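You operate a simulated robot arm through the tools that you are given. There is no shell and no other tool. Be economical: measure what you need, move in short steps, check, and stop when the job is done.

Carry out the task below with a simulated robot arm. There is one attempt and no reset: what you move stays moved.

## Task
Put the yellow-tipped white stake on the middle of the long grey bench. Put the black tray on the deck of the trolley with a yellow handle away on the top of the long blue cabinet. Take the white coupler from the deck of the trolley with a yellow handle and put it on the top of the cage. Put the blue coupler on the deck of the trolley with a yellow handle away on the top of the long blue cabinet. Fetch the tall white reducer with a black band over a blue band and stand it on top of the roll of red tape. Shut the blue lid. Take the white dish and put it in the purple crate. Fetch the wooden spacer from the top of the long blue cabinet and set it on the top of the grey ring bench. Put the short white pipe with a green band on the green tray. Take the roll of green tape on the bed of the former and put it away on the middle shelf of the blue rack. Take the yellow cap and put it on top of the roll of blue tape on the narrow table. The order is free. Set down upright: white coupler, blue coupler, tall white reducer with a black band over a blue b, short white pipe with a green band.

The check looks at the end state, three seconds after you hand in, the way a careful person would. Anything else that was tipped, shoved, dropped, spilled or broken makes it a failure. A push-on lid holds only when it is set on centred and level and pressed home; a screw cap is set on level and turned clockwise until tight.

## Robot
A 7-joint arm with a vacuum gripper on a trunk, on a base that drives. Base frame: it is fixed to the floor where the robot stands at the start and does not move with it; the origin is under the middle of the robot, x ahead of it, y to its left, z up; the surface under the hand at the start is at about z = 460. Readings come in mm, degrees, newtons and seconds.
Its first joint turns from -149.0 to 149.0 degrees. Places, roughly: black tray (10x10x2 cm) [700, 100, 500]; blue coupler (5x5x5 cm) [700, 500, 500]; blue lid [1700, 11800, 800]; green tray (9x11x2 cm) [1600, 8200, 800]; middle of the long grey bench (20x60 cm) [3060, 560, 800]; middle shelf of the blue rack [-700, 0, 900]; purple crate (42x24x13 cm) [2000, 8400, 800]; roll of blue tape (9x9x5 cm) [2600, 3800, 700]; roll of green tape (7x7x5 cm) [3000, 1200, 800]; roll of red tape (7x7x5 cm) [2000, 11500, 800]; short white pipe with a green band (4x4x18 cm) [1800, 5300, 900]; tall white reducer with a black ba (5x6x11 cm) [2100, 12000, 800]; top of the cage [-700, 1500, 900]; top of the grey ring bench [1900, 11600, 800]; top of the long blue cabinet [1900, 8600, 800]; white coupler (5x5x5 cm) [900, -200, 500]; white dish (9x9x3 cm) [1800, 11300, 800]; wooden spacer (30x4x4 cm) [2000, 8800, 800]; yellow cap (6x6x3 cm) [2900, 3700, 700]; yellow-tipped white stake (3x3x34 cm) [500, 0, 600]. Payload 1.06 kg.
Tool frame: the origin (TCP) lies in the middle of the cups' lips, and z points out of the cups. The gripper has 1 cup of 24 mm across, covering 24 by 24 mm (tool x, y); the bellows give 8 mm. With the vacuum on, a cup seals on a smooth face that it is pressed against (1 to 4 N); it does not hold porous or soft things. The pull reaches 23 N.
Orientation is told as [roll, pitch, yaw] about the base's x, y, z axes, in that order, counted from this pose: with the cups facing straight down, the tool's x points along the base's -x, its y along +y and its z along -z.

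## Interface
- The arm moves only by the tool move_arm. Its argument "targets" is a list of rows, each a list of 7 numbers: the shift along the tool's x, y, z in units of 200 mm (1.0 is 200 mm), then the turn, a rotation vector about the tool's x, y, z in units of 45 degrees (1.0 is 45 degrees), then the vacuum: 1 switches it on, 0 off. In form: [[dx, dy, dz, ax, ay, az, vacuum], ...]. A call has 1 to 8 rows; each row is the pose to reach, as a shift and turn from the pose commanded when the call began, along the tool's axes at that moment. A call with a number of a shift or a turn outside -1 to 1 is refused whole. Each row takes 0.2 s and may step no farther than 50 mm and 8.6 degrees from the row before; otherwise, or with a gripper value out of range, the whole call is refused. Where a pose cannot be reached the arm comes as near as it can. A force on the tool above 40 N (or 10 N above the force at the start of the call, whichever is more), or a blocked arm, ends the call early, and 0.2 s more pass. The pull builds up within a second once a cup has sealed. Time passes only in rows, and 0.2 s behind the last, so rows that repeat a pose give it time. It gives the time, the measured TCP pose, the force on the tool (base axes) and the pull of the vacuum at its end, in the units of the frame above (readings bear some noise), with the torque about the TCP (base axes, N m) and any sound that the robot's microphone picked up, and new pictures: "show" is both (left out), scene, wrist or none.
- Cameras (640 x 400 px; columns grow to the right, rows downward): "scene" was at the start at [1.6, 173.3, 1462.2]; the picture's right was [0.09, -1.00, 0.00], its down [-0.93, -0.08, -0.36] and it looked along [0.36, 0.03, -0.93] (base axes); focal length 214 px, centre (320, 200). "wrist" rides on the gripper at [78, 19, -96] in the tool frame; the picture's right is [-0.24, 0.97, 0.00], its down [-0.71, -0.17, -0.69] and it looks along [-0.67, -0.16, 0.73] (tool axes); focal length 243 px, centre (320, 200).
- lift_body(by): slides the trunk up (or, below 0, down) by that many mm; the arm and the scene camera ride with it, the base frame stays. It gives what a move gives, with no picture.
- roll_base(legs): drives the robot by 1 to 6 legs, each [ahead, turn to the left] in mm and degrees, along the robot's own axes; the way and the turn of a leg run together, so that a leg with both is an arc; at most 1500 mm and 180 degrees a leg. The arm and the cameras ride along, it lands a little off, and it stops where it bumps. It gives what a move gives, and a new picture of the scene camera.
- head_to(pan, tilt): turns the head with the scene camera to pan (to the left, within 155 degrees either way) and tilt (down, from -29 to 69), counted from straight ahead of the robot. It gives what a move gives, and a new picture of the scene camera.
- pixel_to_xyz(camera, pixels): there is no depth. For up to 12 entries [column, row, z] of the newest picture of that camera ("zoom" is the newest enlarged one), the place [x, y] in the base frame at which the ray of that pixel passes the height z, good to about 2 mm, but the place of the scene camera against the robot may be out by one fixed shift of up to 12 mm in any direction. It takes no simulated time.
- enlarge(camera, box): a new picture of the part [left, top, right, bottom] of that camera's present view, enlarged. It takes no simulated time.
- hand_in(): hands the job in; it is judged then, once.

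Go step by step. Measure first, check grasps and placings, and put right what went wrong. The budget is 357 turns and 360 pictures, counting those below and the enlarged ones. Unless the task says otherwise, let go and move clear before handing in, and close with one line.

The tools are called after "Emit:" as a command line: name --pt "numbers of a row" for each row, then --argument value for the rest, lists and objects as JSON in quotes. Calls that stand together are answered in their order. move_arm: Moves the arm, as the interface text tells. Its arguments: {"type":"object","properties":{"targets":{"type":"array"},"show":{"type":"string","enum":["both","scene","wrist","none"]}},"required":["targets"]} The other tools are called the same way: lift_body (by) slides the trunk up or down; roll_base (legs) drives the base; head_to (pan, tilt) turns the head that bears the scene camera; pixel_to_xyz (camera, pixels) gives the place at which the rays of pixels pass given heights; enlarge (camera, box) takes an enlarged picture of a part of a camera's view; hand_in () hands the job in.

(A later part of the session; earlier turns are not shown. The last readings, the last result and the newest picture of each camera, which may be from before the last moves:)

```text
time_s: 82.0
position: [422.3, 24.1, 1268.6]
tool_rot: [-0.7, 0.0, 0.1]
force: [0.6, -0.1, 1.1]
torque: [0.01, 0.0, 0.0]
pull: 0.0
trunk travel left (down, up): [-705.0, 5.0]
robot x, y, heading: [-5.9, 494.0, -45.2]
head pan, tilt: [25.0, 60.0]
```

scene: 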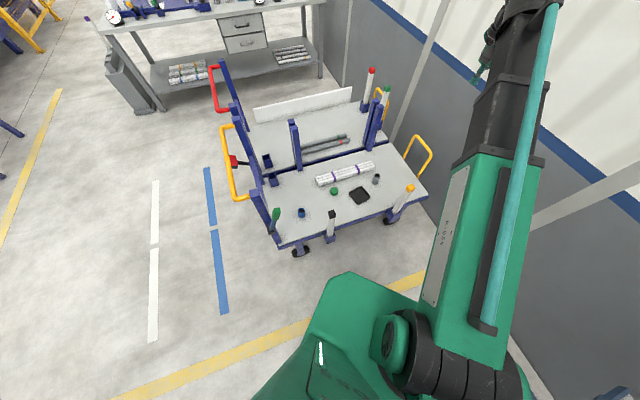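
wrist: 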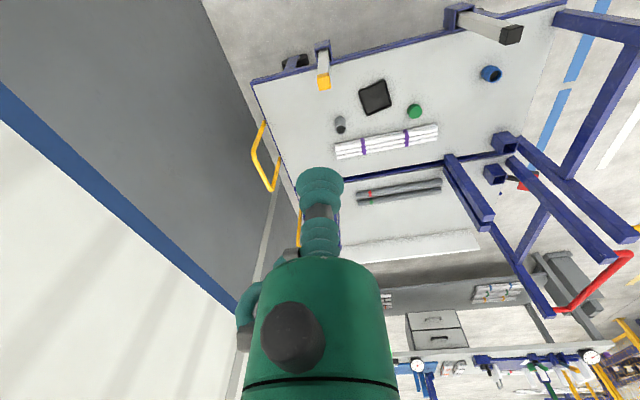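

Emit:
enlarge --camera "wrist" --box '[276, 25, 372, 110]'

Emit:
pixel_to_xyz --camera "wrist" --pixels '[[324, 83, 770], [324, 83, 740], [321, 46, 480], [321, 46, 460], [253, 80, 460], [565, 2, 460], [511, 33, 770]]'

```text
4.71 times, centred on (324, 68) of wrist
```

zoom: 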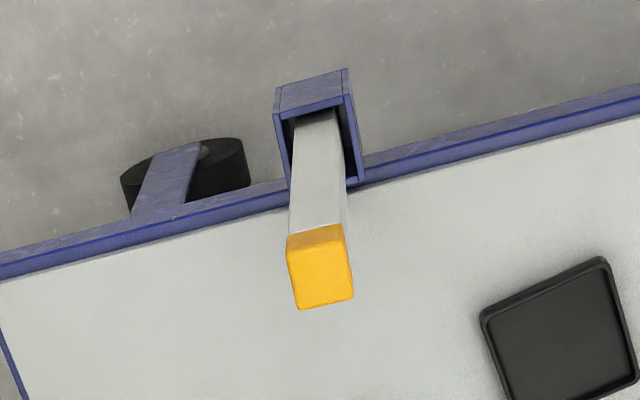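

```text
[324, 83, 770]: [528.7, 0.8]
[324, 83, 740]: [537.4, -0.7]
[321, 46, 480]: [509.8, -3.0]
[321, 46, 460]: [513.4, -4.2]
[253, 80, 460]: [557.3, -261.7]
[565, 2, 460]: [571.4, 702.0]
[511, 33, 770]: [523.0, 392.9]
```

Emit:
pixel_to_xyz --camera "zoom" --pixels '[[322, 150, 470], [278, 113, 470], [352, 97, 470], [363, 180, 470], [289, 190, 470], [321, 278, 770], [288, 250, 770], [342, 238, 770], [353, 297, 770], [298, 308, 770], [292, 226, 700]]'

```text
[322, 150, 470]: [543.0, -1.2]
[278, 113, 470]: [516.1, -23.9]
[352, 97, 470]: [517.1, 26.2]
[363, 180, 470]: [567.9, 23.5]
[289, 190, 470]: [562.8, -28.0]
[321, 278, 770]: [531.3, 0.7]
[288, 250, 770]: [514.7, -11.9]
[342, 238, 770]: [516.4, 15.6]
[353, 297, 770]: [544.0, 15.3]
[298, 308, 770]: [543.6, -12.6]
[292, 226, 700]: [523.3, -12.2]
```

The stake stands upright at about (540,0), pocket top ~470, tip ~735. I pitch the tool horizontal (toward +x).

Emit:
move_arm --pt "0 0 0 0 -0.17 0 0" --pt "0 0 0 0 -0.34 0 0" --pt "0 0 0 0 -0.51 0 0" --pt "0 0 0 0 -0.68 0 0" --pt "0 0 0 0 -0.85 0 0" --pt "0 0 0 0 -1 0 0" --show "none"

Emit:
move_arm --pt "0 0 0 0 -0.17 0 0" --pt "0 0 0 0 -0.34 0 0" --pt "0 0 0 0 -0.51 0 0" --pt "0 0 0 0 -0.68 0 0" --pt "0 0 0 0 -0.85 0 0" --pt "0 0 0 0 -1 0 0" --show "both"

```text
time_s: 83.4
position: [423.3, 24.5, 1267.8]
tool_rot: [-1.0, -45.0, 0.5]
force: [-0.2, 0.1, 0.1]
torque: [-0.01, 0.01, 0.02]
pull: 0.0
trunk travel left (down, up): [-705.0, 5.0]
robot x, y, heading: [-7.3, 492.0, -45.2]
head pan, tilt: [25.0, 60.0]
```

```text
time_s: 84.8
position: [425.9, 18.8, 1269.6]
tool_rot: [-90.6, -89.4, 90.7]
force: [-0.1, 0.2, -0.4]
torque: [-0.03, -0.01, 0.0]
pull: 0.2
out of reach, approached as far as the arm can: row 6
trunk travel left (down, up): [-705.0, 5.0]
robot x, y, heading: [-4.8, 495.7, -44.8]
head pan, tilt: [25.0, 60.0]
```

scene: 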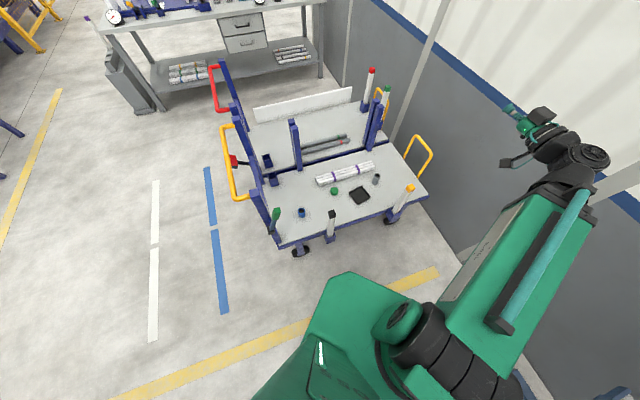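
wrist: 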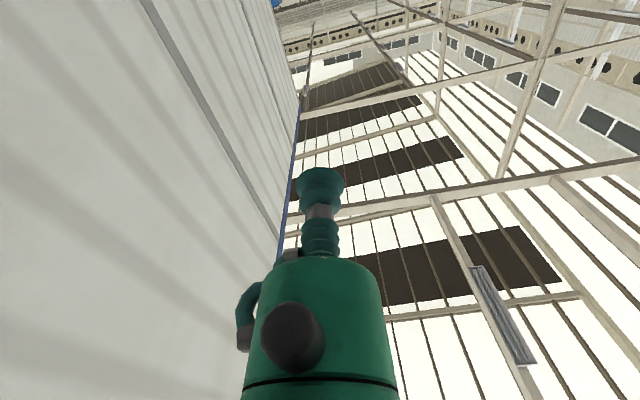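

Tool is horizontal. I lower the trunk to put the cup at stake height, still 100 mm in front of it.

Emit:
lift_body --by -400

Emit:
lift_body --by -240

Emit:
move_arm --pt "0 -0.09 0 0 0 0 0" --show "both"

```text
time_s: 88.6
position: [425.3, 19.8, 869.5]
tool_rot: [-79.1, -89.4, 79.3]
force: [0.7, -0.3, 0.4]
torque: [0.01, 0.02, 0.0]
pull: 0.1
trunk travel left (down, up): [-305.0, 405.0]
robot x, y, heading: [-5.1, 496.7, -45.0]
head pan, tilt: [25.0, 60.0]
```

```text
time_s: 91.1
position: [425.1, 20.5, 630.2]
tool_rot: [-79.1, -89.4, 79.3]
force: [0.4, -0.2, -0.3]
torque: [0.02, 0.01, -0.01]
pull: 0.0
trunk travel left (down, up): [-65.0, 645.0]
robot x, y, heading: [-4.8, 497.7, -45.1]
head pan, tilt: [25.0, 60.0]
```

```text
time_s: 91.5
position: [424.2, 2.8, 629.6]
tool_rot: [-80.3, -89.4, 80.4]
force: [-0.8, -0.2, 0.0]
torque: [0.02, 0.03, 0.04]
pull: 0.0
trunk travel left (down, up): [-65.0, 645.0]
robot x, y, heading: [-4.1, 493.0, -45.3]
head pan, tilt: [25.0, 60.0]
```

scene: 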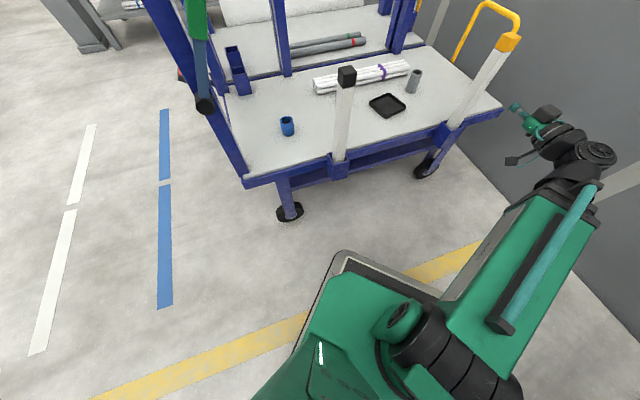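
wrist: 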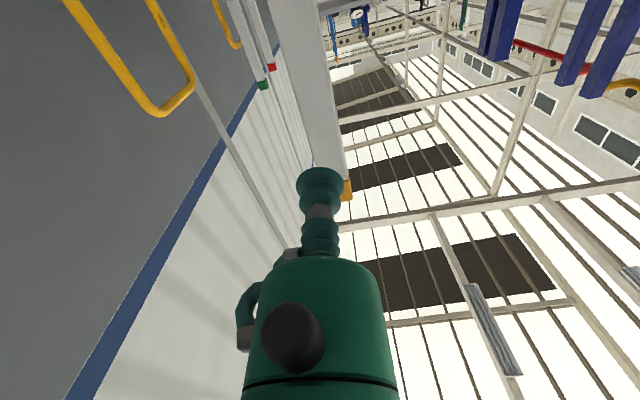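

Emit:
enlarge --camera "wrist" --box '[240, 0, 400, 200]'

```text
2.00 times, centred on (320, 100) of wrist
```

zoom: 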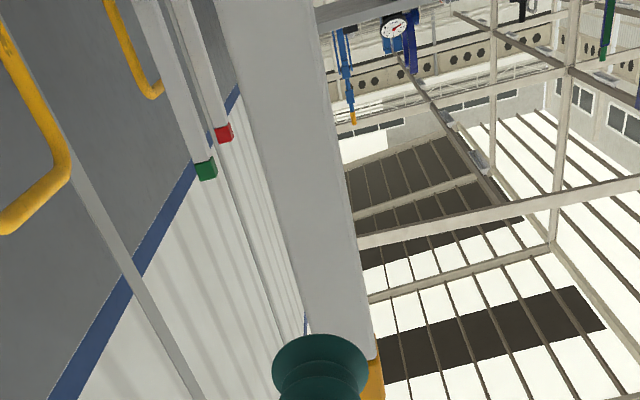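

The stake face edges (wrist 284–326 at row 65) fit y≈0. I set height 600, then advance with vacuum.

Emit:
move_arm --pt "0.15 -0.014 0.1 0 0 0 1" --pt "0.15 -0.014 0.3 0 0 0 1" --pt "0.15 -0.014 0.42 0 0 0 1" --pt "0.15 -0.014 0.45 0 0 0 1" --pt "0.15 -0.014 0.47 0 0 0 1" --pt "0.15 -0.014 0.49 0 0 0 1" --pt "0.15 -0.014 0.505 0 0 0 1" --show "both"

```text
time_s: 93.1
position: [526.6, -1.5, 598.7]
tool_rot: [-79.9, -89.4, 79.9]
force: [-0.2, 0.2, -0.7]
torque: [0.06, 0.11, 0.0]
pull: 22.6
trunk travel left (down, up): [-65.0, 645.0]
robot x, y, heading: [-8.2, 495.3, -45.1]
head pan, tilt: [25.0, 60.0]
```

scene: 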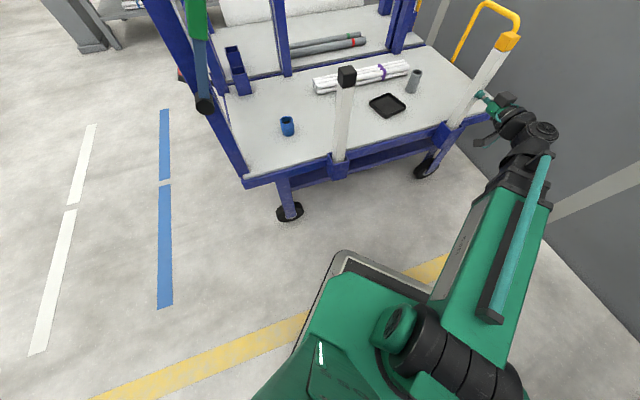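
wrist: 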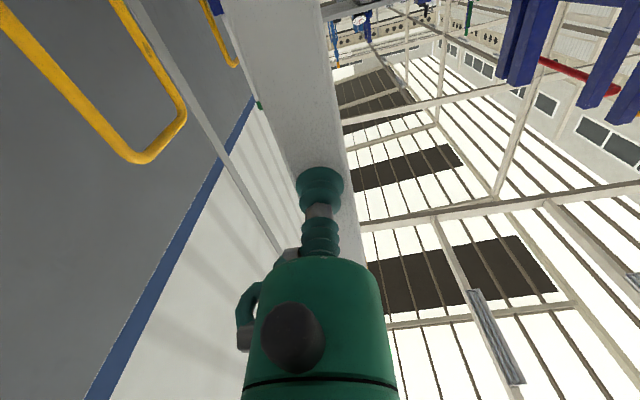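

Sealed on the side of the stake. I lift it out with the trunk.

Emit:
lift_body --by 60

Emit:
lift_body --by 140

Emit:
move_arm --pt "0 0 0 0 0 0 1" --show "both"

```text
time_s: 94.1
position: [526.4, -1.4, 659.9]
tool_rot: [-77.9, -89.4, 78.1]
force: [0.0, -0.9, -2.8]
torque: [0.01, 0.09, -0.01]
pull: 22.7
trunk travel left (down, up): [-125.0, 585.0]
robot x, y, heading: [-5.2, 493.3, -45.2]
head pan, tilt: [25.0, 60.0]
```

```text
time_s: 95.8
position: [526.0, -1.6, 799.6]
tool_rot: [-78.2, -89.4, 78.3]
force: [-0.8, -0.1, -2.9]
torque: [-0.01, 0.03, 0.0]
pull: 23.0
trunk travel left (down, up): [-265.0, 445.0]
robot x, y, heading: [-5.5, 492.2, -45.4]
head pan, tilt: [25.0, 60.0]
```

```text
time_s: 96.2
position: [526.1, 0.2, 799.4]
tool_rot: [-78.3, -89.4, 78.4]
force: [-0.4, 0.5, -3.5]
torque: [0.01, 0.06, -0.01]
pull: 22.8
trunk travel left (down, up): [-265.0, 445.0]
robot x, y, heading: [-6.4, 492.8, -45.0]
head pan, tilt: [25.0, 60.0]
```

scene: 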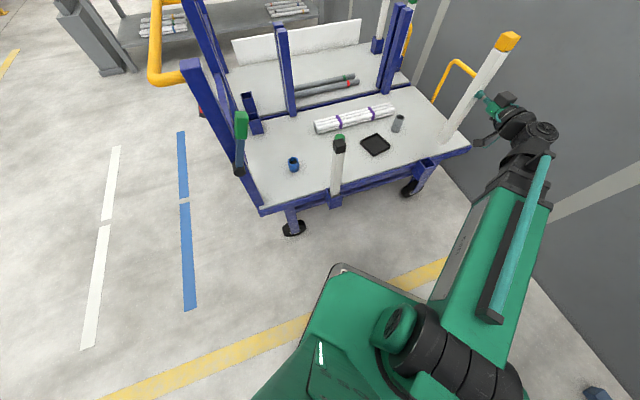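
wrist: 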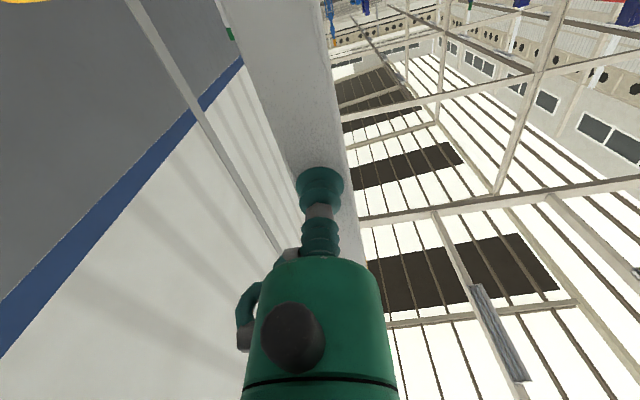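

Stake is free (weight ≈3 N). I raise it and pitch the tool back down so it hangs level.

Emit:
lift_body --by 400

Emit:
move_arm --pt "0 0 -0.1 0 0.15 0 1" --pt "0 0 -0.2 0 0.3 0 1" --pt "0 0 -0.2 0 0.45 0 1" --pt "0 0 -0.2 0 0.6 0 1" --pt "0 0 -0.2 0 0.75 0 1" --pt "0 0 -0.2 0 0.88 0 1" --pt "0 0 -0.2 0 1 0 1" --show "none"

Emit:
move_arm --pt "0 0 0 0 0.15 0 1" --pt "0 0 0 0 0.3 0 1" --pt "0 0 0 0 0.45 0 1" --pt "0 0 0 0 0.6 0 1" --pt "0 0 0 0 0.75 0 1" --pt "0 0 0 0 0.88 0 1" --pt "0 0 0 0 0.987 0 1" --show "both"

```text
time_s: 100.0
position: [526.0, -1.5, 1199.5]
tool_rot: [-78.4, -89.4, 78.6]
force: [-0.9, -0.5, -2.6]
torque: [0.04, 0.01, -0.01]
pull: 22.6
trunk travel left (down, up): [-665.0, 45.0]
robot x, y, heading: [-9.3, 495.7, -45.1]
head pan, tilt: [25.0, 60.0]
```

```text
time_s: 101.6
position: [486.5, -1.1, 1199.7]
tool_rot: [-0.8, -44.8, 0.7]
force: [-0.3, 0.3, -2.8]
torque: [0.0, -0.03, 0.0]
pull: 22.6
trunk travel left (down, up): [-665.0, 45.0]
robot x, y, heading: [-8.2, 494.5, -45.1]
head pan, tilt: [25.0, 60.0]
```

```text
time_s: 103.2
position: [487.1, -1.0, 1200.4]
tool_rot: [-0.5, -0.3, 0.1]
force: [-0.1, 0.5, -2.9]
torque: [-0.01, -0.12, 0.01]
pull: 23.2
trunk travel left (down, up): [-665.0, 45.0]
robot x, y, heading: [-3.9, 493.2, -44.9]
head pan, tilt: [25.0, 60.0]
```

scene: 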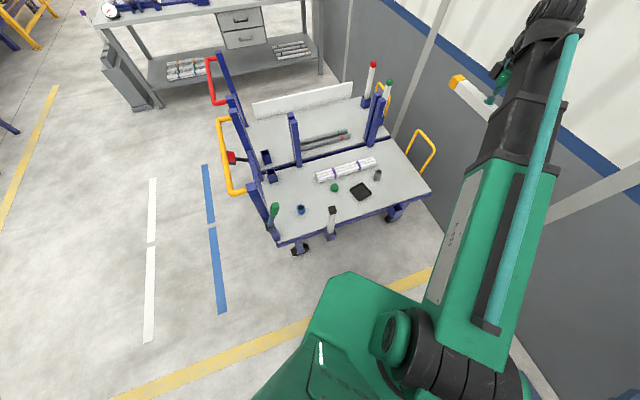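
wrist: 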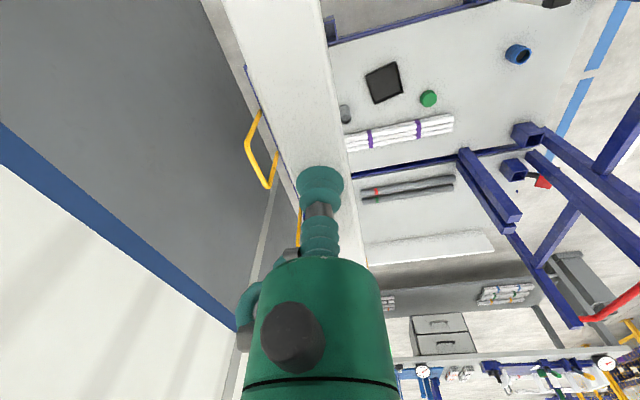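

The stake hangs level. I look toward the bench and route.

Emit:
head_to --pan 75 --tilt 25

Emit:
pixel_to_xyz --camera "scene" --pixels '[[320, 200, 0]]'

```text
time_s: 104.4
position: [486.8, -1.7, 1199.2]
tool_rot: [-0.6, -0.5, 0.1]
force: [0.4, -0.4, -2.6]
torque: [0.03, -0.11, -0.02]
pull: 23.3
trunk travel left (down, up): [-665.0, 45.0]
robot x, y, heading: [-7.8, 499.5, -45.2]
head pan, tilt: [75.0, 25.0]
```

scene: 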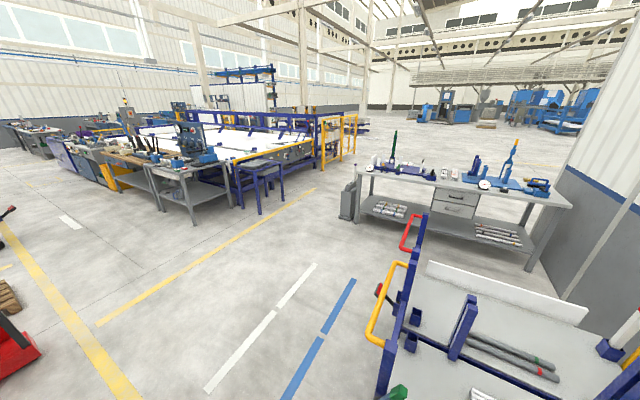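

```text
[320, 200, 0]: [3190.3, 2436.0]
```

Emit:
pixel_to_xyz --camera "scene" --pixels '[[357, 173, 800], [570, 205, 800], [365, 165, 800], [527, 270, 0], [360, 225, 0], [428, 268, 460], [588, 324, 460], [423, 217, 1000], [240, 167, 700], [260, 213, 0], [345, 220, 0]]'

Emit:
enlarge --camera "scene" --box '[330, 120, 590, 290]'

```text
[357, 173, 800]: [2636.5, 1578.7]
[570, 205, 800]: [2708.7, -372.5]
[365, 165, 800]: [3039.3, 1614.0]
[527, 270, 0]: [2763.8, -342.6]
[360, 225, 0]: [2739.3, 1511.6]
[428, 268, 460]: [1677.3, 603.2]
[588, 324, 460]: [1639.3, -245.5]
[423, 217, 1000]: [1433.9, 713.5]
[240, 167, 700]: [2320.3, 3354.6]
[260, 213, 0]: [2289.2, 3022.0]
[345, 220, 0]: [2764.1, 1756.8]
```

```text
2.35 times, centred on (460, 205) of scene
```

zoom: 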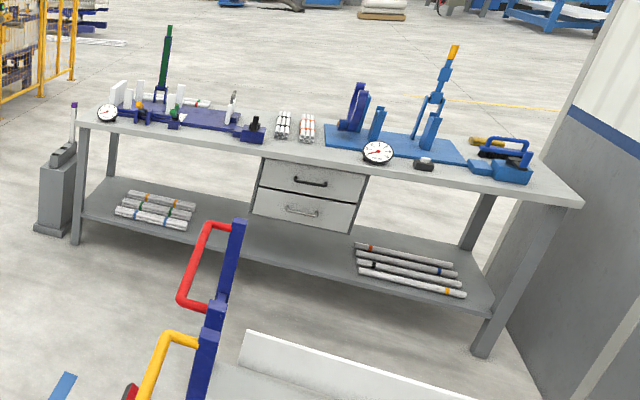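

Emit:
pixel_to_xyz --camera "zoom" --pixels '[[330, 127, 820], [322, 143, 820], [465, 162, 820], [430, 148, 820], [453, 48, 1100], [160, 100, 820], [168, 30, 1100], [118, 115, 820], [262, 142, 820], [283, 125, 820], [307, 128, 820], [378, 152, 830]]'

```text
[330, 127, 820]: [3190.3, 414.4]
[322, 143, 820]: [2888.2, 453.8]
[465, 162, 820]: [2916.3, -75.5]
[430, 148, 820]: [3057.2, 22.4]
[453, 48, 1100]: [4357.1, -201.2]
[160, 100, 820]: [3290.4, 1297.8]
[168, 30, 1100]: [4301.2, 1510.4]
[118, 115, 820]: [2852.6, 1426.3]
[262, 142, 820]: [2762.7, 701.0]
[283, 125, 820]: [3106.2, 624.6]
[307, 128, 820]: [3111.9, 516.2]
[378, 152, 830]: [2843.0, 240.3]
```

Levers on the jigs reach z ≈1240; the gap between jigs at y 455–700 is the target. I retract the arm and drive the first part.

Emit:
move_arm --pt "0.17 0.17 0 0 0 0 1" --pt "0.34 0.34 0 0 0 0 1" --pt "0.5 0.5 0 0 0 0 1" --show "none"

Emit:
lift_body --by 40

Emit:
roll_base --legs '[[0, 106.6], [856, 0], [0, -61.6], [1500, 0]]'

```text
time_s: 105.2
position: [385.8, 98.4, 1197.7]
tool_rot: [-0.6, -0.5, 0.1]
force: [0.2, 0.3, -2.6]
torque: [-0.04, -0.07, 0.01]
pull: 23.0
trunk travel left (down, up): [-665.0, 45.0]
robot x, y, heading: [-5.5, 494.1, -45.2]
head pan, tilt: [75.0, 25.0]
```

```text
time_s: 106.0
position: [387.4, 98.3, 1237.4]
tool_rot: [-0.6, -0.5, 0.1]
force: [0.1, -0.2, -3.2]
torque: [-0.06, -0.08, -0.01]
pull: 22.3
trunk travel left (down, up): [-705.0, 5.0]
robot x, y, heading: [-4.0, 494.9, -45.2]
head pan, tilt: [75.0, 25.0]
```

```text
time_s: 124.7
position: [2466.4, 1194.3, 1238.3]
tool_rot: [-0.7, -0.5, 44.2]
force: [1.2, 0.7, -2.8]
torque: [0.06, -0.01, 0.02]
pull: 23.0
trunk travel left (down, up): [-705.0, 5.0]
robot x, y, heading: [1905.9, 1207.2, -1.0]
head pan, tilt: [75.0, 25.0]
```

scene: 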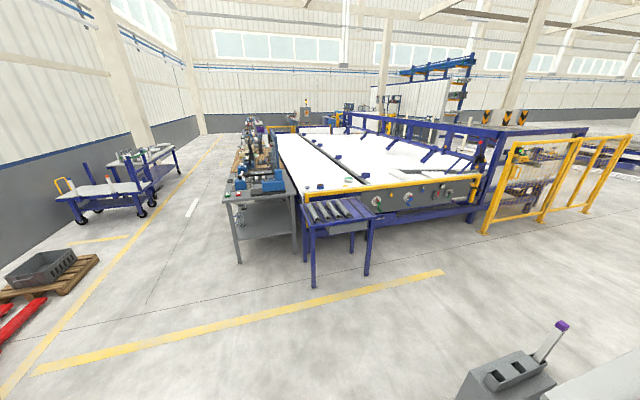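

Robot at (1906,1207). I look at the bench from here.

Emit:
head_to --pan -25 --tilt 30

Emit:
enlarge --camera "scene" --box '[160, 60, 480, 260]'

```text
time_s: 126.4
position: [2465.8, 1194.9, 1237.6]
tool_rot: [-0.6, -0.4, 44.2]
force: [0.0, 0.1, -3.5]
torque: [0.06, -0.07, 0.02]
pull: 23.0
trunk travel left (down, up): [-705.0, 5.0]
robot x, y, heading: [1904.5, 1209.5, -1.1]
head pan, tilt: [-25.0, 30.0]
```

scene: 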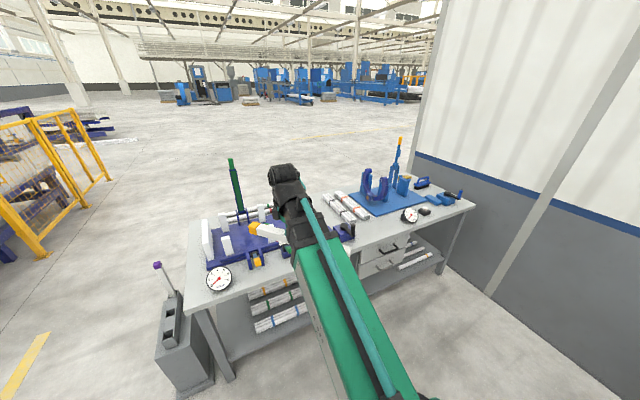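

```text
2.00 times, centred on (320, 160) of scene
```

zoom: 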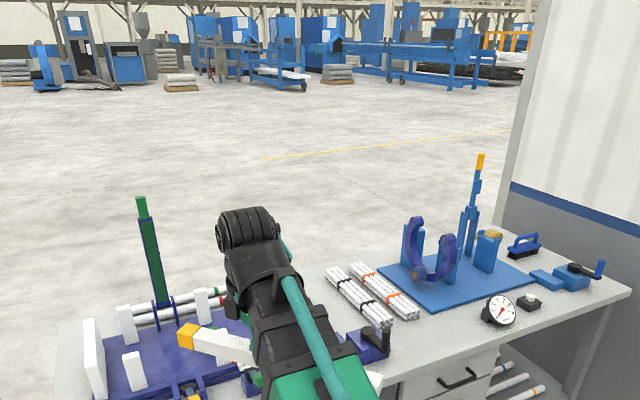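

Emit:
pixel_to_xyz --camera "zoom" --pixels '[[378, 264, 815], [413, 316, 830], [390, 325, 830], [380, 268, 805], [437, 308, 805], [498, 315, 805], [490, 327, 805], [395, 390, 800], [530, 330, 800], [362, 355, 840], [350, 255, 800], [330, 268, 830]]'

```text
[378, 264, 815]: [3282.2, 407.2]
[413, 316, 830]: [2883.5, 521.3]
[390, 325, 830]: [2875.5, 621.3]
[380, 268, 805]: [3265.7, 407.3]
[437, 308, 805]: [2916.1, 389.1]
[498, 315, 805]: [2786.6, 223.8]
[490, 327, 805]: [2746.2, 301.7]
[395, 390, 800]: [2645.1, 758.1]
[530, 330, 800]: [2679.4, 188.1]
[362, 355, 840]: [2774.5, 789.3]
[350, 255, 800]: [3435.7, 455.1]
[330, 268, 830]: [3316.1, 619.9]
```

Free strip between bundles and blue jig around y≈475. I drive to about (2165,480) and face the bench.

Emit:
roll_base --legs '[[0, -69.3], [773, 0]]'

Emit:
head_to --pan -60 --tilt 60

```text
time_s: 133.6
position: [2346.5, -52.0, 1238.0]
tool_rot: [-0.6, -0.5, -25.5]
force: [0.5, 0.6, -3.7]
torque: [-0.04, -0.08, 0.01]
pull: 22.9
trunk travel left (down, up): [-705.0, 5.0]
robot x, y, heading: [2163.6, 477.1, -70.8]
head pan, tilt: [-25.0, 30.0]
```

scene: 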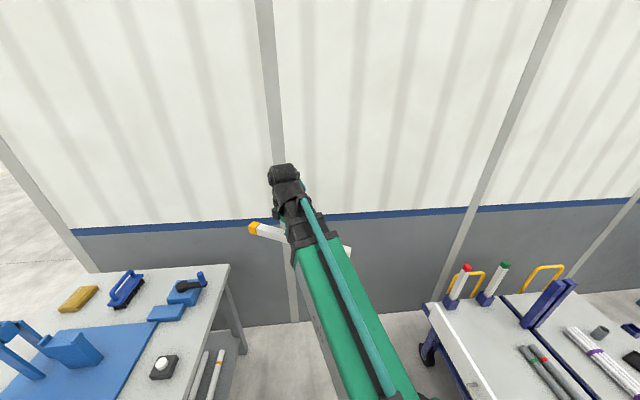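

```text
time_s: 134.6
position: [2345.7, -53.2, 1237.8]
tool_rot: [-0.7, -0.4, -25.5]
force: [0.4, -0.4, -2.3]
torque: [-0.04, -0.09, -0.01]
pull: 22.5
trunk travel left (down, up): [-705.0, 5.0]
robot x, y, heading: [2166.8, 474.2, -70.9]
head pan, tilt: [-60.0, 60.0]
```

scene: 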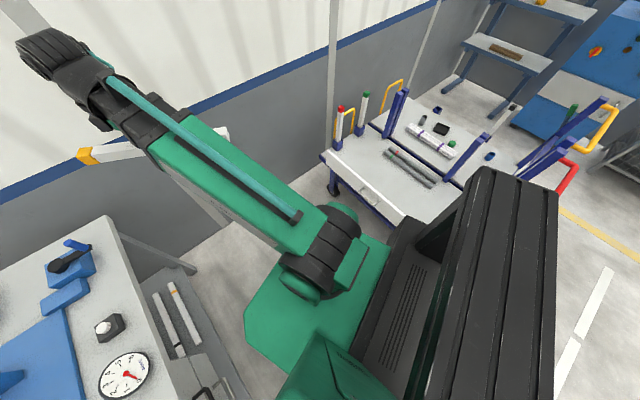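

There is room; I turn left 71° to face the bench.

Emit:
roll_base --legs '[[0, 70.9]]'

Emit:
head_to --pan 0 --tilt 50

Emit:
move_arm --pt "0 0 0 0 0 0.17 1" --pt "0 0 0 0 0 0.34 1" --pt "0 0 0 0 0 0.51 1" --pt "0 0 0 0 0 0.68 1" --pt "0 0 0 0 0 0.85 1" --pt "0 0 0 0 0 1 1" --show "both"

```text
time_s: 138.1
position: [2722.1, 478.1, 1237.4]
tool_rot: [-0.6, -0.6, 45.6]
force: [-0.5, 0.1, -2.7]
torque: [0.08, -0.06, -0.02]
pull: 22.9
trunk travel left (down, up): [-705.0, 5.0]
robot x, y, heading: [2166.0, 473.7, 0.5]
head pan, tilt: [-60.0, 60.0]
```

scene: 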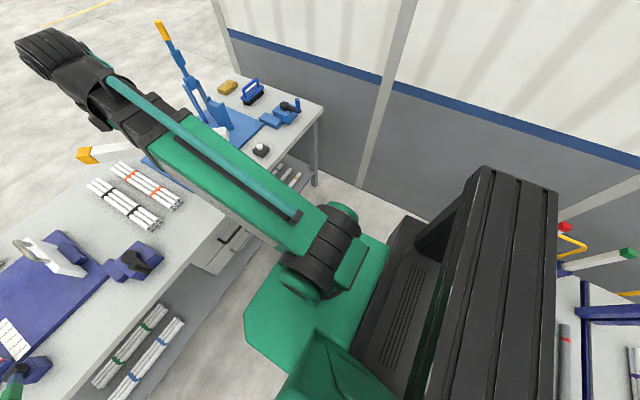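

```text
time_s: 139.4
position: [2722.0, 478.0, 1237.8]
tool_rot: [-0.6, -0.5, 45.6]
force: [-0.3, -0.1, -3.0]
torque: [0.08, -0.05, 0.01]
pull: 22.5
trunk travel left (down, up): [-705.0, 5.0]
robot x, y, heading: [2161.7, 477.2, 0.5]
head pan, tilt: [0.0, 50.0]
```

scene: 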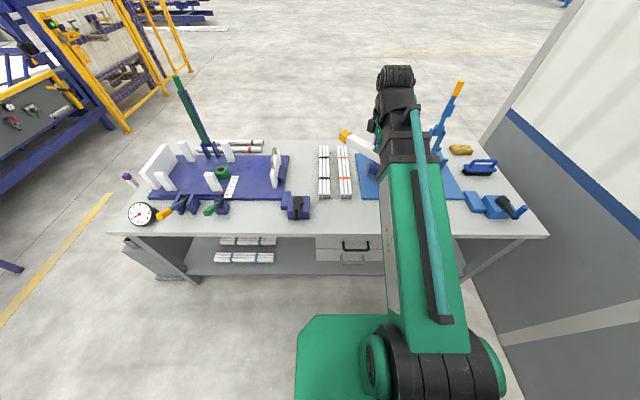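

```text
time_s: 140.8
position: [2722.3, 478.7, 1238.1]
tool_rot: [-0.1, -0.9, 0.5]
force: [-0.4, -0.5, -2.6]
torque: [0.01, -0.13, -0.04]
pull: 22.9
trunk travel left (down, up): [-705.0, 5.0]
robot x, y, heading: [2162.8, 476.0, 0.4]
head pan, tilt: [0.0, 50.0]
```

scene: 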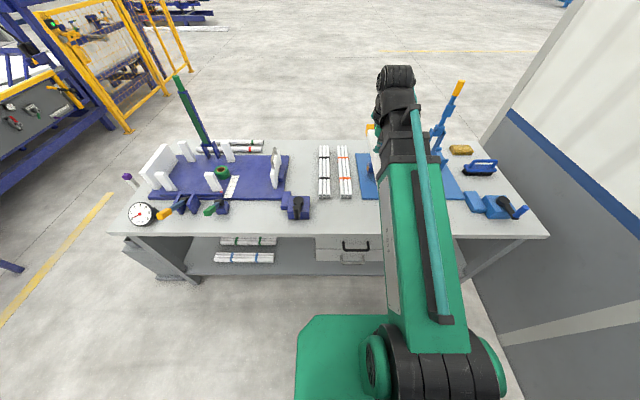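
wrist: 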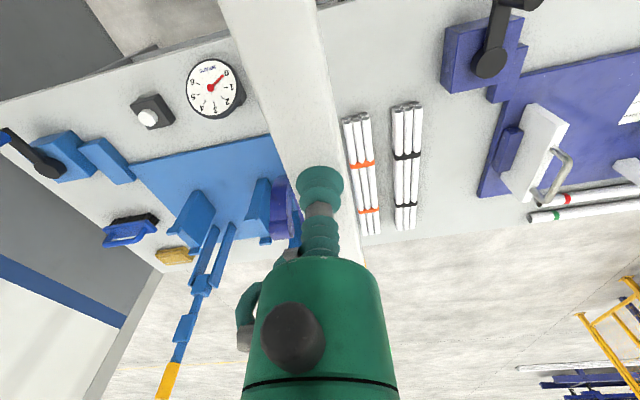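

I measure the free space on the bench in the wrist picture.

Emit:
pixel_to_xyz --camera "wrist" --pixels '[[395, 103, 820], [420, 103, 820], [417, 228, 820], [342, 120, 820], [370, 115, 820], [380, 230, 820], [361, 235, 820], [480, 195, 810], [488, 100, 810], [445, 80, 810], [275, 135, 810], [240, 105, 810]]'

Emit:
enlarge --camera "wrist" --box '[240, 20, 560, 250]'

```text
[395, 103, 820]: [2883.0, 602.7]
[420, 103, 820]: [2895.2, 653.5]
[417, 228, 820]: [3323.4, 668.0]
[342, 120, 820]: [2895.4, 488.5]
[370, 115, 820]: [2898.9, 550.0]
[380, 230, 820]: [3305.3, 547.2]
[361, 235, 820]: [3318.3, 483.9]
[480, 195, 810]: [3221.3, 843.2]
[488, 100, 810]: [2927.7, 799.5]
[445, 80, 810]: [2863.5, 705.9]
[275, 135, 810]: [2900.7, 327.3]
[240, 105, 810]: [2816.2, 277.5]
```

```text
1.74 times, centred on (400, 135) of wrist
```

zoom: 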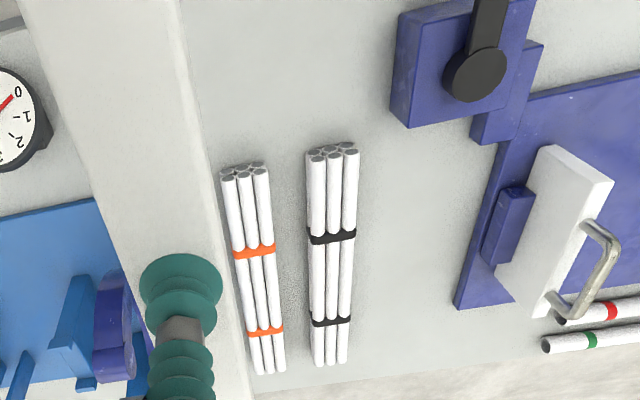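

Orange bundle right side y≈550, black bundle left side y≈603: the gap at y≈577 lies at the bench middle. I advance the base 100 mm and move the stake above the gap.

Emit:
roll_base --legs '[[100, 0]]'

Emit:
move_arm --pt "-0.22 0.1 0 0 0 0.003 1" --pt "-0.44 0.2 0 0 0 0.006 1" --pt "-0.66 0.3 0 0 0 0.01 1" --pt "-0.88 0.4 0 0 0 0.01 1" --pt "-1 0.49 0 0 0 0.01 1" --show "none"

Emit:
lift_body --by -240

Emit:
move_arm --pt "-0.1 0 0 0 0 0 1" --pt "-0.2 0 0 0 0 0 1" --show "wrist"

```text
time_s: 142.0
position: [2824.3, 480.1, 1236.9]
tool_rot: [-0.1, -0.7, 0.8]
force: [0.8, 0.3, -3.8]
torque: [-0.01, -0.07, -0.02]
pull: 22.9
trunk travel left (down, up): [-705.0, 5.0]
robot x, y, heading: [2265.4, 475.6, 0.6]
head pan, tilt: [0.0, 50.0]
```

scene: 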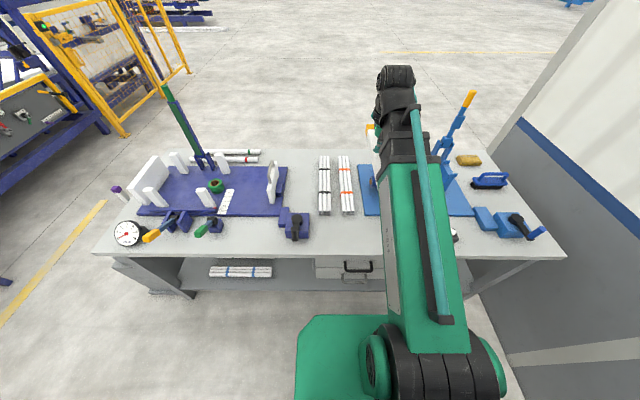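

```text
time_s: 143.2
position: [3022.8, 581.1, 1240.8]
tool_rot: [-0.1, -0.7, 0.3]
force: [-0.1, -0.3, -2.7]
torque: [0.01, -0.11, 0.0]
pull: 23.1
trunk travel left (down, up): [-705.0, 5.0]
robot x, y, heading: [2265.1, 475.0, 0.6]
head pan, tilt: [0.0, 50.0]
```

```text
time_s: 145.7
position: [3021.5, 580.0, 999.9]
tool_rot: [-0.1, -0.8, 0.3]
force: [-0.5, -0.1, -2.0]
torque: [0.01, -0.1, -0.01]
pull: 23.0
trunk travel left (down, up): [-465.0, 245.0]
robot x, y, heading: [2264.8, 472.0, 0.4]
head pan, tilt: [0.0, 50.0]
```

```text
time_s: 146.3
position: [3062.1, 580.1, 1001.6]
tool_rot: [-0.1, -0.8, 0.2]
force: [-0.4, -1.0, -2.8]
torque: [-0.02, -0.11, -0.03]
pull: 22.7
trunk travel left (down, up): [-465.0, 245.0]
robot x, y, heading: [2265.6, 477.6, 0.6]
head pan, tilt: [0.0, 50.0]
```

wrist: 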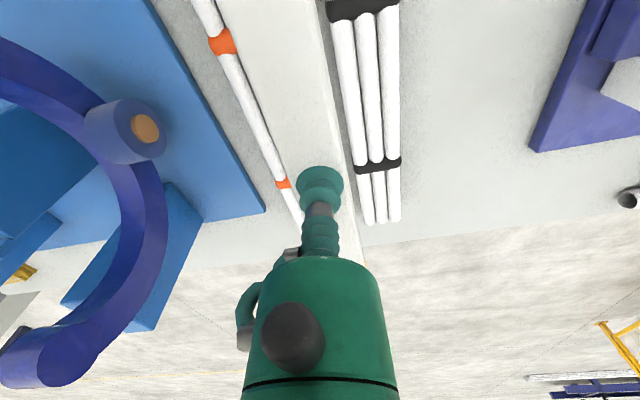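

Emit:
enlarge --camera "wrist" --box '[180, 0, 440, 240]'

Emit:
pixel_to_xyz --camera "wrist" --pixels '[[331, 25, 815], [331, 25, 835], [354, 165, 815], [363, 224, 815], [363, 224, 830], [398, 25, 830], [399, 220, 830], [208, 20, 815], [196, 0, 815], [275, 190, 815]]'

```text
1.67 times, centred on (310, 120) of wrist
```

zoom: 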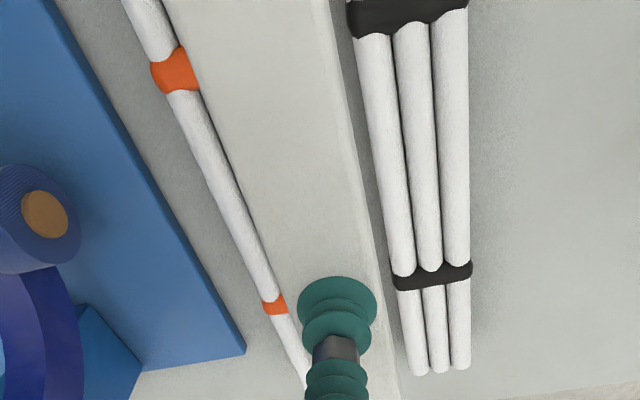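

```text
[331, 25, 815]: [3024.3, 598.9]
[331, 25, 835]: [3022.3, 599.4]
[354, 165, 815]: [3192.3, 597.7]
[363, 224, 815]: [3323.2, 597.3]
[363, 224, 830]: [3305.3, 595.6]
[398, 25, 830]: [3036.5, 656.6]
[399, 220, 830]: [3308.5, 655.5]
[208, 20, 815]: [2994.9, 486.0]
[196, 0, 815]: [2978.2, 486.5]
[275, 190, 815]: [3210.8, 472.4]
```

Emit:
pixel_to_xyz --camera "zoom" --pixels '[[330, 0, 971], [362, 160, 971], [398, 395, 971], [314, 0, 1001], [350, 160, 1001], [160, 0, 1001], [245, 235, 1001], [262, 290, 1001]]'

```text
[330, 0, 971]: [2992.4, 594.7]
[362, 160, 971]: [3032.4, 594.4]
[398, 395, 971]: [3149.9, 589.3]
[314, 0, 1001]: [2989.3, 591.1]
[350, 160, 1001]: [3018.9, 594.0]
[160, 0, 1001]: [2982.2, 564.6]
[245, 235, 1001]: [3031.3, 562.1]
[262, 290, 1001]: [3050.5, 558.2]
```

Stake is yawed ≈−1.7° and centred y≈577 at the TCP; the gap centre is 572. I correct yaw and y, then lower to just above the bundles.

Emit:
move_arm --pt "0 -0.025 0 0 0 -0.036 1" --show "none"

Emit:
lift_body --by -115

Emit:
move_arm --pt "0 0 0 0 0 0 1" --show "wrist"

Emit:
enlarge --camera "wrist" --box '[180, 0, 440, 240]'

```text
time_s: 146.7
position: [3061.5, 574.8, 1001.2]
tool_rot: [-0.1, -0.9, 1.8]
force: [0.3, 0.0, -2.5]
torque: [0.0, -0.1, 0.02]
pull: 23.3
trunk travel left (down, up): [-465.0, 245.0]
robot x, y, heading: [2262.5, 474.2, 0.8]
head pan, tilt: [0.0, 50.0]
```

```text
time_s: 148.1
position: [3061.8, 575.1, 887.7]
tool_rot: [-0.1, -0.9, 1.9]
force: [0.0, 0.7, -2.9]
torque: [-0.02, -0.08, 0.02]
pull: 23.1
trunk travel left (down, up): [-350.0, 360.0]
robot x, y, heading: [2264.9, 478.2, 0.7]
head pan, tilt: [0.0, 50.0]
```

```text
time_s: 148.5
position: [3061.2, 575.0, 886.1]
tool_rot: [-0.1, -0.8, 2.0]
force: [0.9, 0.8, -2.2]
torque: [-0.01, -0.09, -0.03]
pull: 22.7
trunk travel left (down, up): [-350.0, 360.0]
robot x, y, heading: [2266.0, 476.4, 0.4]
head pan, tilt: [0.0, 50.0]
```

wrist: 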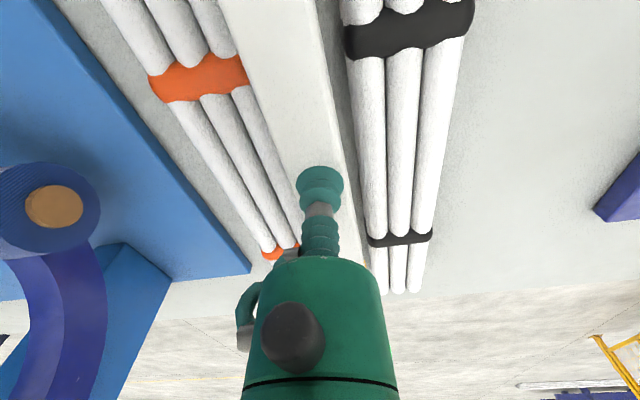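

```text
1.67 times, centred on (310, 120) of wrist
```

zoom: 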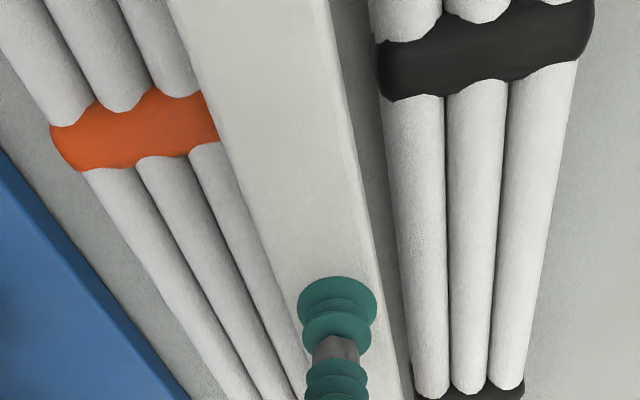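

Emit:
pixel_to_xyz --camera "zoom" --pixels '[[347, 100, 856], [380, 280, 856], [330, 0, 856], [168, 0, 886], [235, 170, 886], [265, 240, 886], [382, 100, 818], [398, 250, 815], [410, 360, 815], [52, 130, 818], [82, 170, 815], [372, 10, 815]]'

```text
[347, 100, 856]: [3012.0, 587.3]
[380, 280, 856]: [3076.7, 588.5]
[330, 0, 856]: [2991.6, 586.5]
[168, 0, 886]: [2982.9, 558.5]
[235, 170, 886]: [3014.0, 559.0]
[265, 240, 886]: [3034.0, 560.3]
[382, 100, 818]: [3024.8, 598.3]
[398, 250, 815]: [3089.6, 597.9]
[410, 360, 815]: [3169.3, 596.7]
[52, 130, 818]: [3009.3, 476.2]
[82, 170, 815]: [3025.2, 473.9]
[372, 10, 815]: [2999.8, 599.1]
```

Stake spans y 559–588 and the gap is 547–598, so it is centred. I lower slowly to contact.

Emit:
move_arm --pt "0 -0.003 0.1 0 0 0.012 1" --pt "0 -0.003 0.2 0 0 0.012 1" --pt "0 -0.003 0.25 0 0 0.012 1" --pt "0 -0.003 0.265 0 0 0.012 1" --pt "0 -0.003 0.28 0 0 0.012 1" --pt "0 -0.003 0.29 0 0 0.012 1" --show "wrist"

```text
time_s: 149.9
position: [3061.3, 574.6, 830.8]
tool_rot: [-0.1, -0.9, 1.3]
force: [3.6, -0.3, 13.2]
torque: [0.01, 0.17, -0.03]
pull: 22.5
trunk travel left (down, up): [-350.0, 360.0]
robot x, y, heading: [2268.0, 477.7, 0.7]
head pan, tilt: [0.0, 50.0]
```

wrist: 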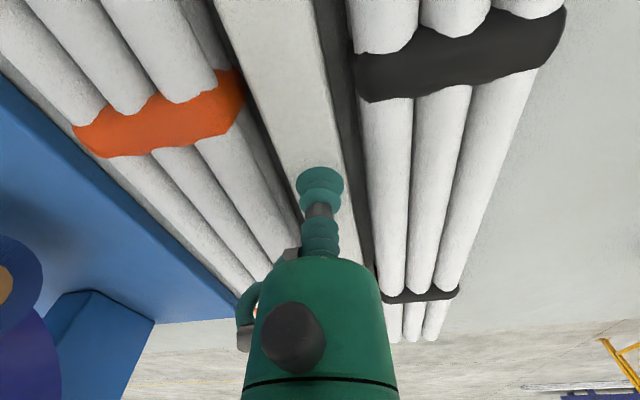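

Contact on the bench with gaps on both sides. I release and rise.

Emit:
move_arm --pt "0 0 -0.02 0 0 0 1" --pt "0 0 -0.025 0 0 0 0" --pt "0 0 -0.025 0 0 0 0" --pt "0 0 -0.03 0 0 0 0" --pt "0 0 -0.04 0 0 0 0" --pt "0 0 -0.1 0 0 0 0" --pt "0 0 -0.3 0 0 0 0" --pt "0 0 -0.5 0 0 0 0" --show "wrist"

```text
time_s: 151.7
position: [3061.0, 573.5, 929.5]
tool_rot: [-0.2, -0.8, 1.3]
force: [0.0, 0.1, -0.1]
torque: [0.04, -0.01, 0.02]
pull: 0.0
trunk travel left (down, up): [-350.0, 360.0]
robot x, y, heading: [2262.1, 478.8, 0.4]
head pan, tilt: [0.0, 50.0]
```

wrist: 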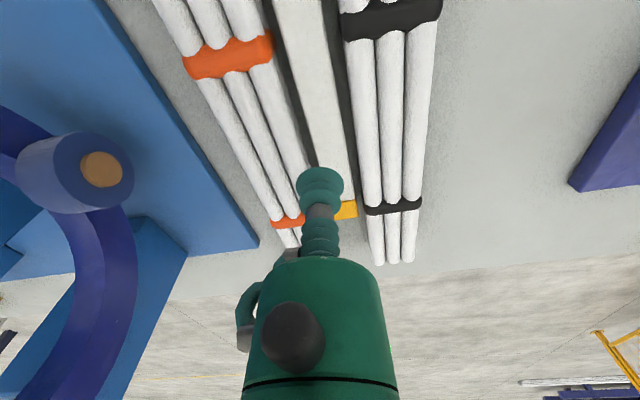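

Stake is placed. Next the green tape roll: raise, retract, back off and move along the bench.

Emit:
lift_body --by 350

Emit:
move_arm --pt "0.24 0 0 0 0 0 0" --pt "0.48 0 0 0 0 0 0" --pt "0.72 0 0 0 0 0 0" --pt "0.96 0 0 0 0 0 0" --show "none"

Emit:
roll_base --legs '[[-80, 0], [0, 90], [580, 0], [0, -90]]'

Emit:
move_arm --pt "0 0 0 0 0 0 0" --show "wrist"

```text
time_s: 155.2
position: [3060.3, 573.4, 1278.5]
tool_rot: [0.0, -0.8, 1.4]
force: [0.4, 0.3, 0.0]
torque: [0.01, 0.0, -0.01]
pull: 0.0
trunk travel left (down, up): [-700.0, 10.0]
robot x, y, heading: [2265.7, 479.6, 0.6]
head pan, tilt: [0.0, 50.0]
```

```text
time_s: 156.2
position: [2868.5, 568.5, 1275.8]
tool_rot: [-0.1, -0.9, 1.4]
force: [13.0, -5.0, -18.9]
torque: [0.54, -0.26, 0.44]
pull: 0.2
trunk travel left (down, up): [-700.0, 10.0]
robot x, y, heading: [2264.0, 476.0, 0.5]
head pan, tilt: [0.0, 50.0]
```

```text
time_s: 167.8
position: [2781.4, 1153.6, 1276.8]
tool_rot: [-0.1, -0.9, 1.3]
force: [15.5, 2.8, -32.4]
torque: [-0.5, -1.26, -0.29]
pull: 0.2
trunk travel left (down, up): [-700.0, 10.0]
robot x, y, heading: [2178.3, 1059.5, 0.3]
head pan, tilt: [0.0, 50.0]
```

scene: 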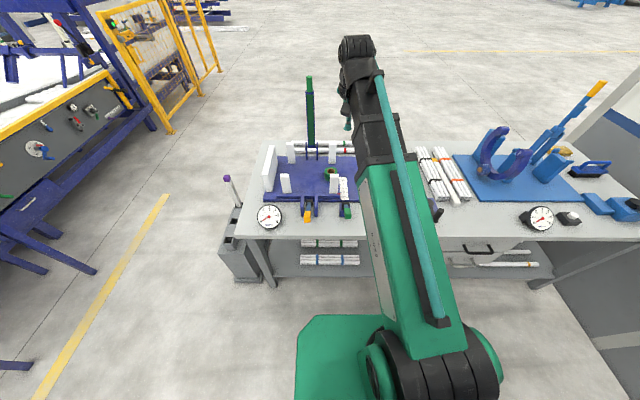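

```text
time_s: 168.2
position: [2782.2, 1153.1, 1276.3]
tool_rot: [-0.1, -1.0, 1.2]
force: [8.3, 1.4, -13.5]
torque: [-0.16, -0.34, -0.05]
pull: 0.1
trunk travel left (down, up): [-700.0, 10.0]
robot x, y, heading: [2178.6, 1059.3, 0.4]
head pan, tilt: [0.0, 50.0]
```

wrist: 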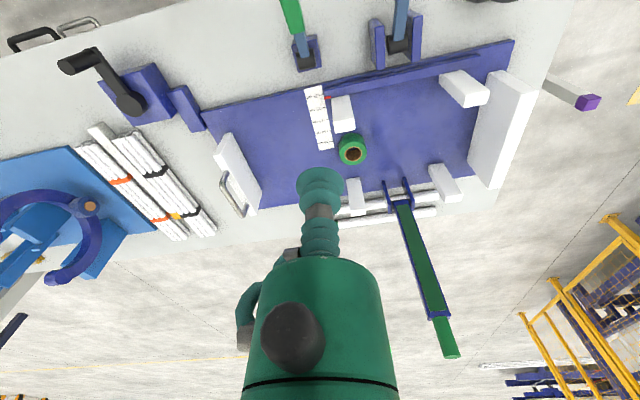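

Green roll at wrist (351,150). I lower the arm out of the fold limit and measure.

Emit:
move_arm --pt "0 0 0.2 0 0 0 0" --pt "0 0 0.35 0 0 0 0" --show "wrist"

Emit:
enlarge --camera "wrist" --box '[280, 60, 440, 160]'

```text
time_s: 168.8
position: [2783.7, 1152.4, 1205.7]
tool_rot: [0.0, -0.9, 1.3]
force: [-0.5, -0.7, 0.7]
torque: [0.02, 0.0, 0.0]
pull: 0.0
trunk travel left (down, up): [-700.0, 10.0]
robot x, y, heading: [2180.6, 1061.1, 0.5]
head pan, tilt: [0.0, 50.0]
```

wrist: 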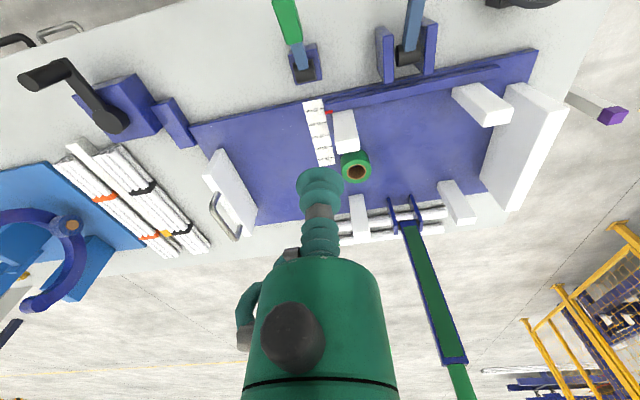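

```text
4.00 times, centred on (360, 110) of wrist
```

zoom: 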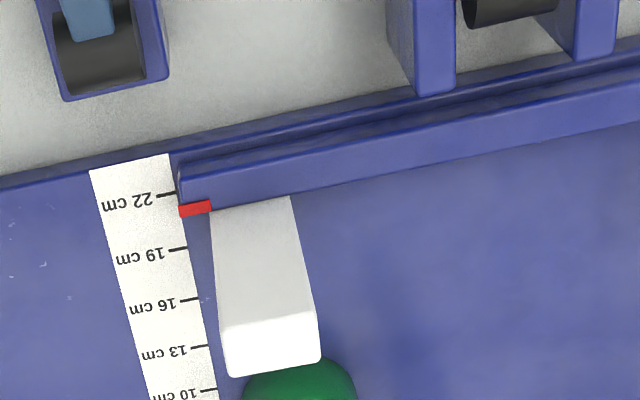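

Emit:
enlarge --camera "wrist" --box '[300, 130, 412, 200]'

Emit:
pixel_to_xyz --camera "wrist" --pixels '[[355, 170, 850], [355, 170, 870], [345, 145, 900], [450, 360, 1250], [356, 168, 820]]'

```text
5.71 times, centred on (356, 165) of wrist
```

zoom: 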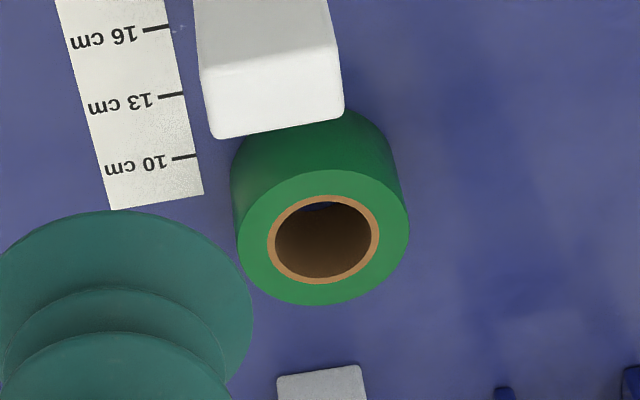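

```text
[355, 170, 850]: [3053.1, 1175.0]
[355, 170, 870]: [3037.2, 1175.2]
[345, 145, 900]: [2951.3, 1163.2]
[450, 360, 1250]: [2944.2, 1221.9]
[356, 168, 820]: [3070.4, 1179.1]
```

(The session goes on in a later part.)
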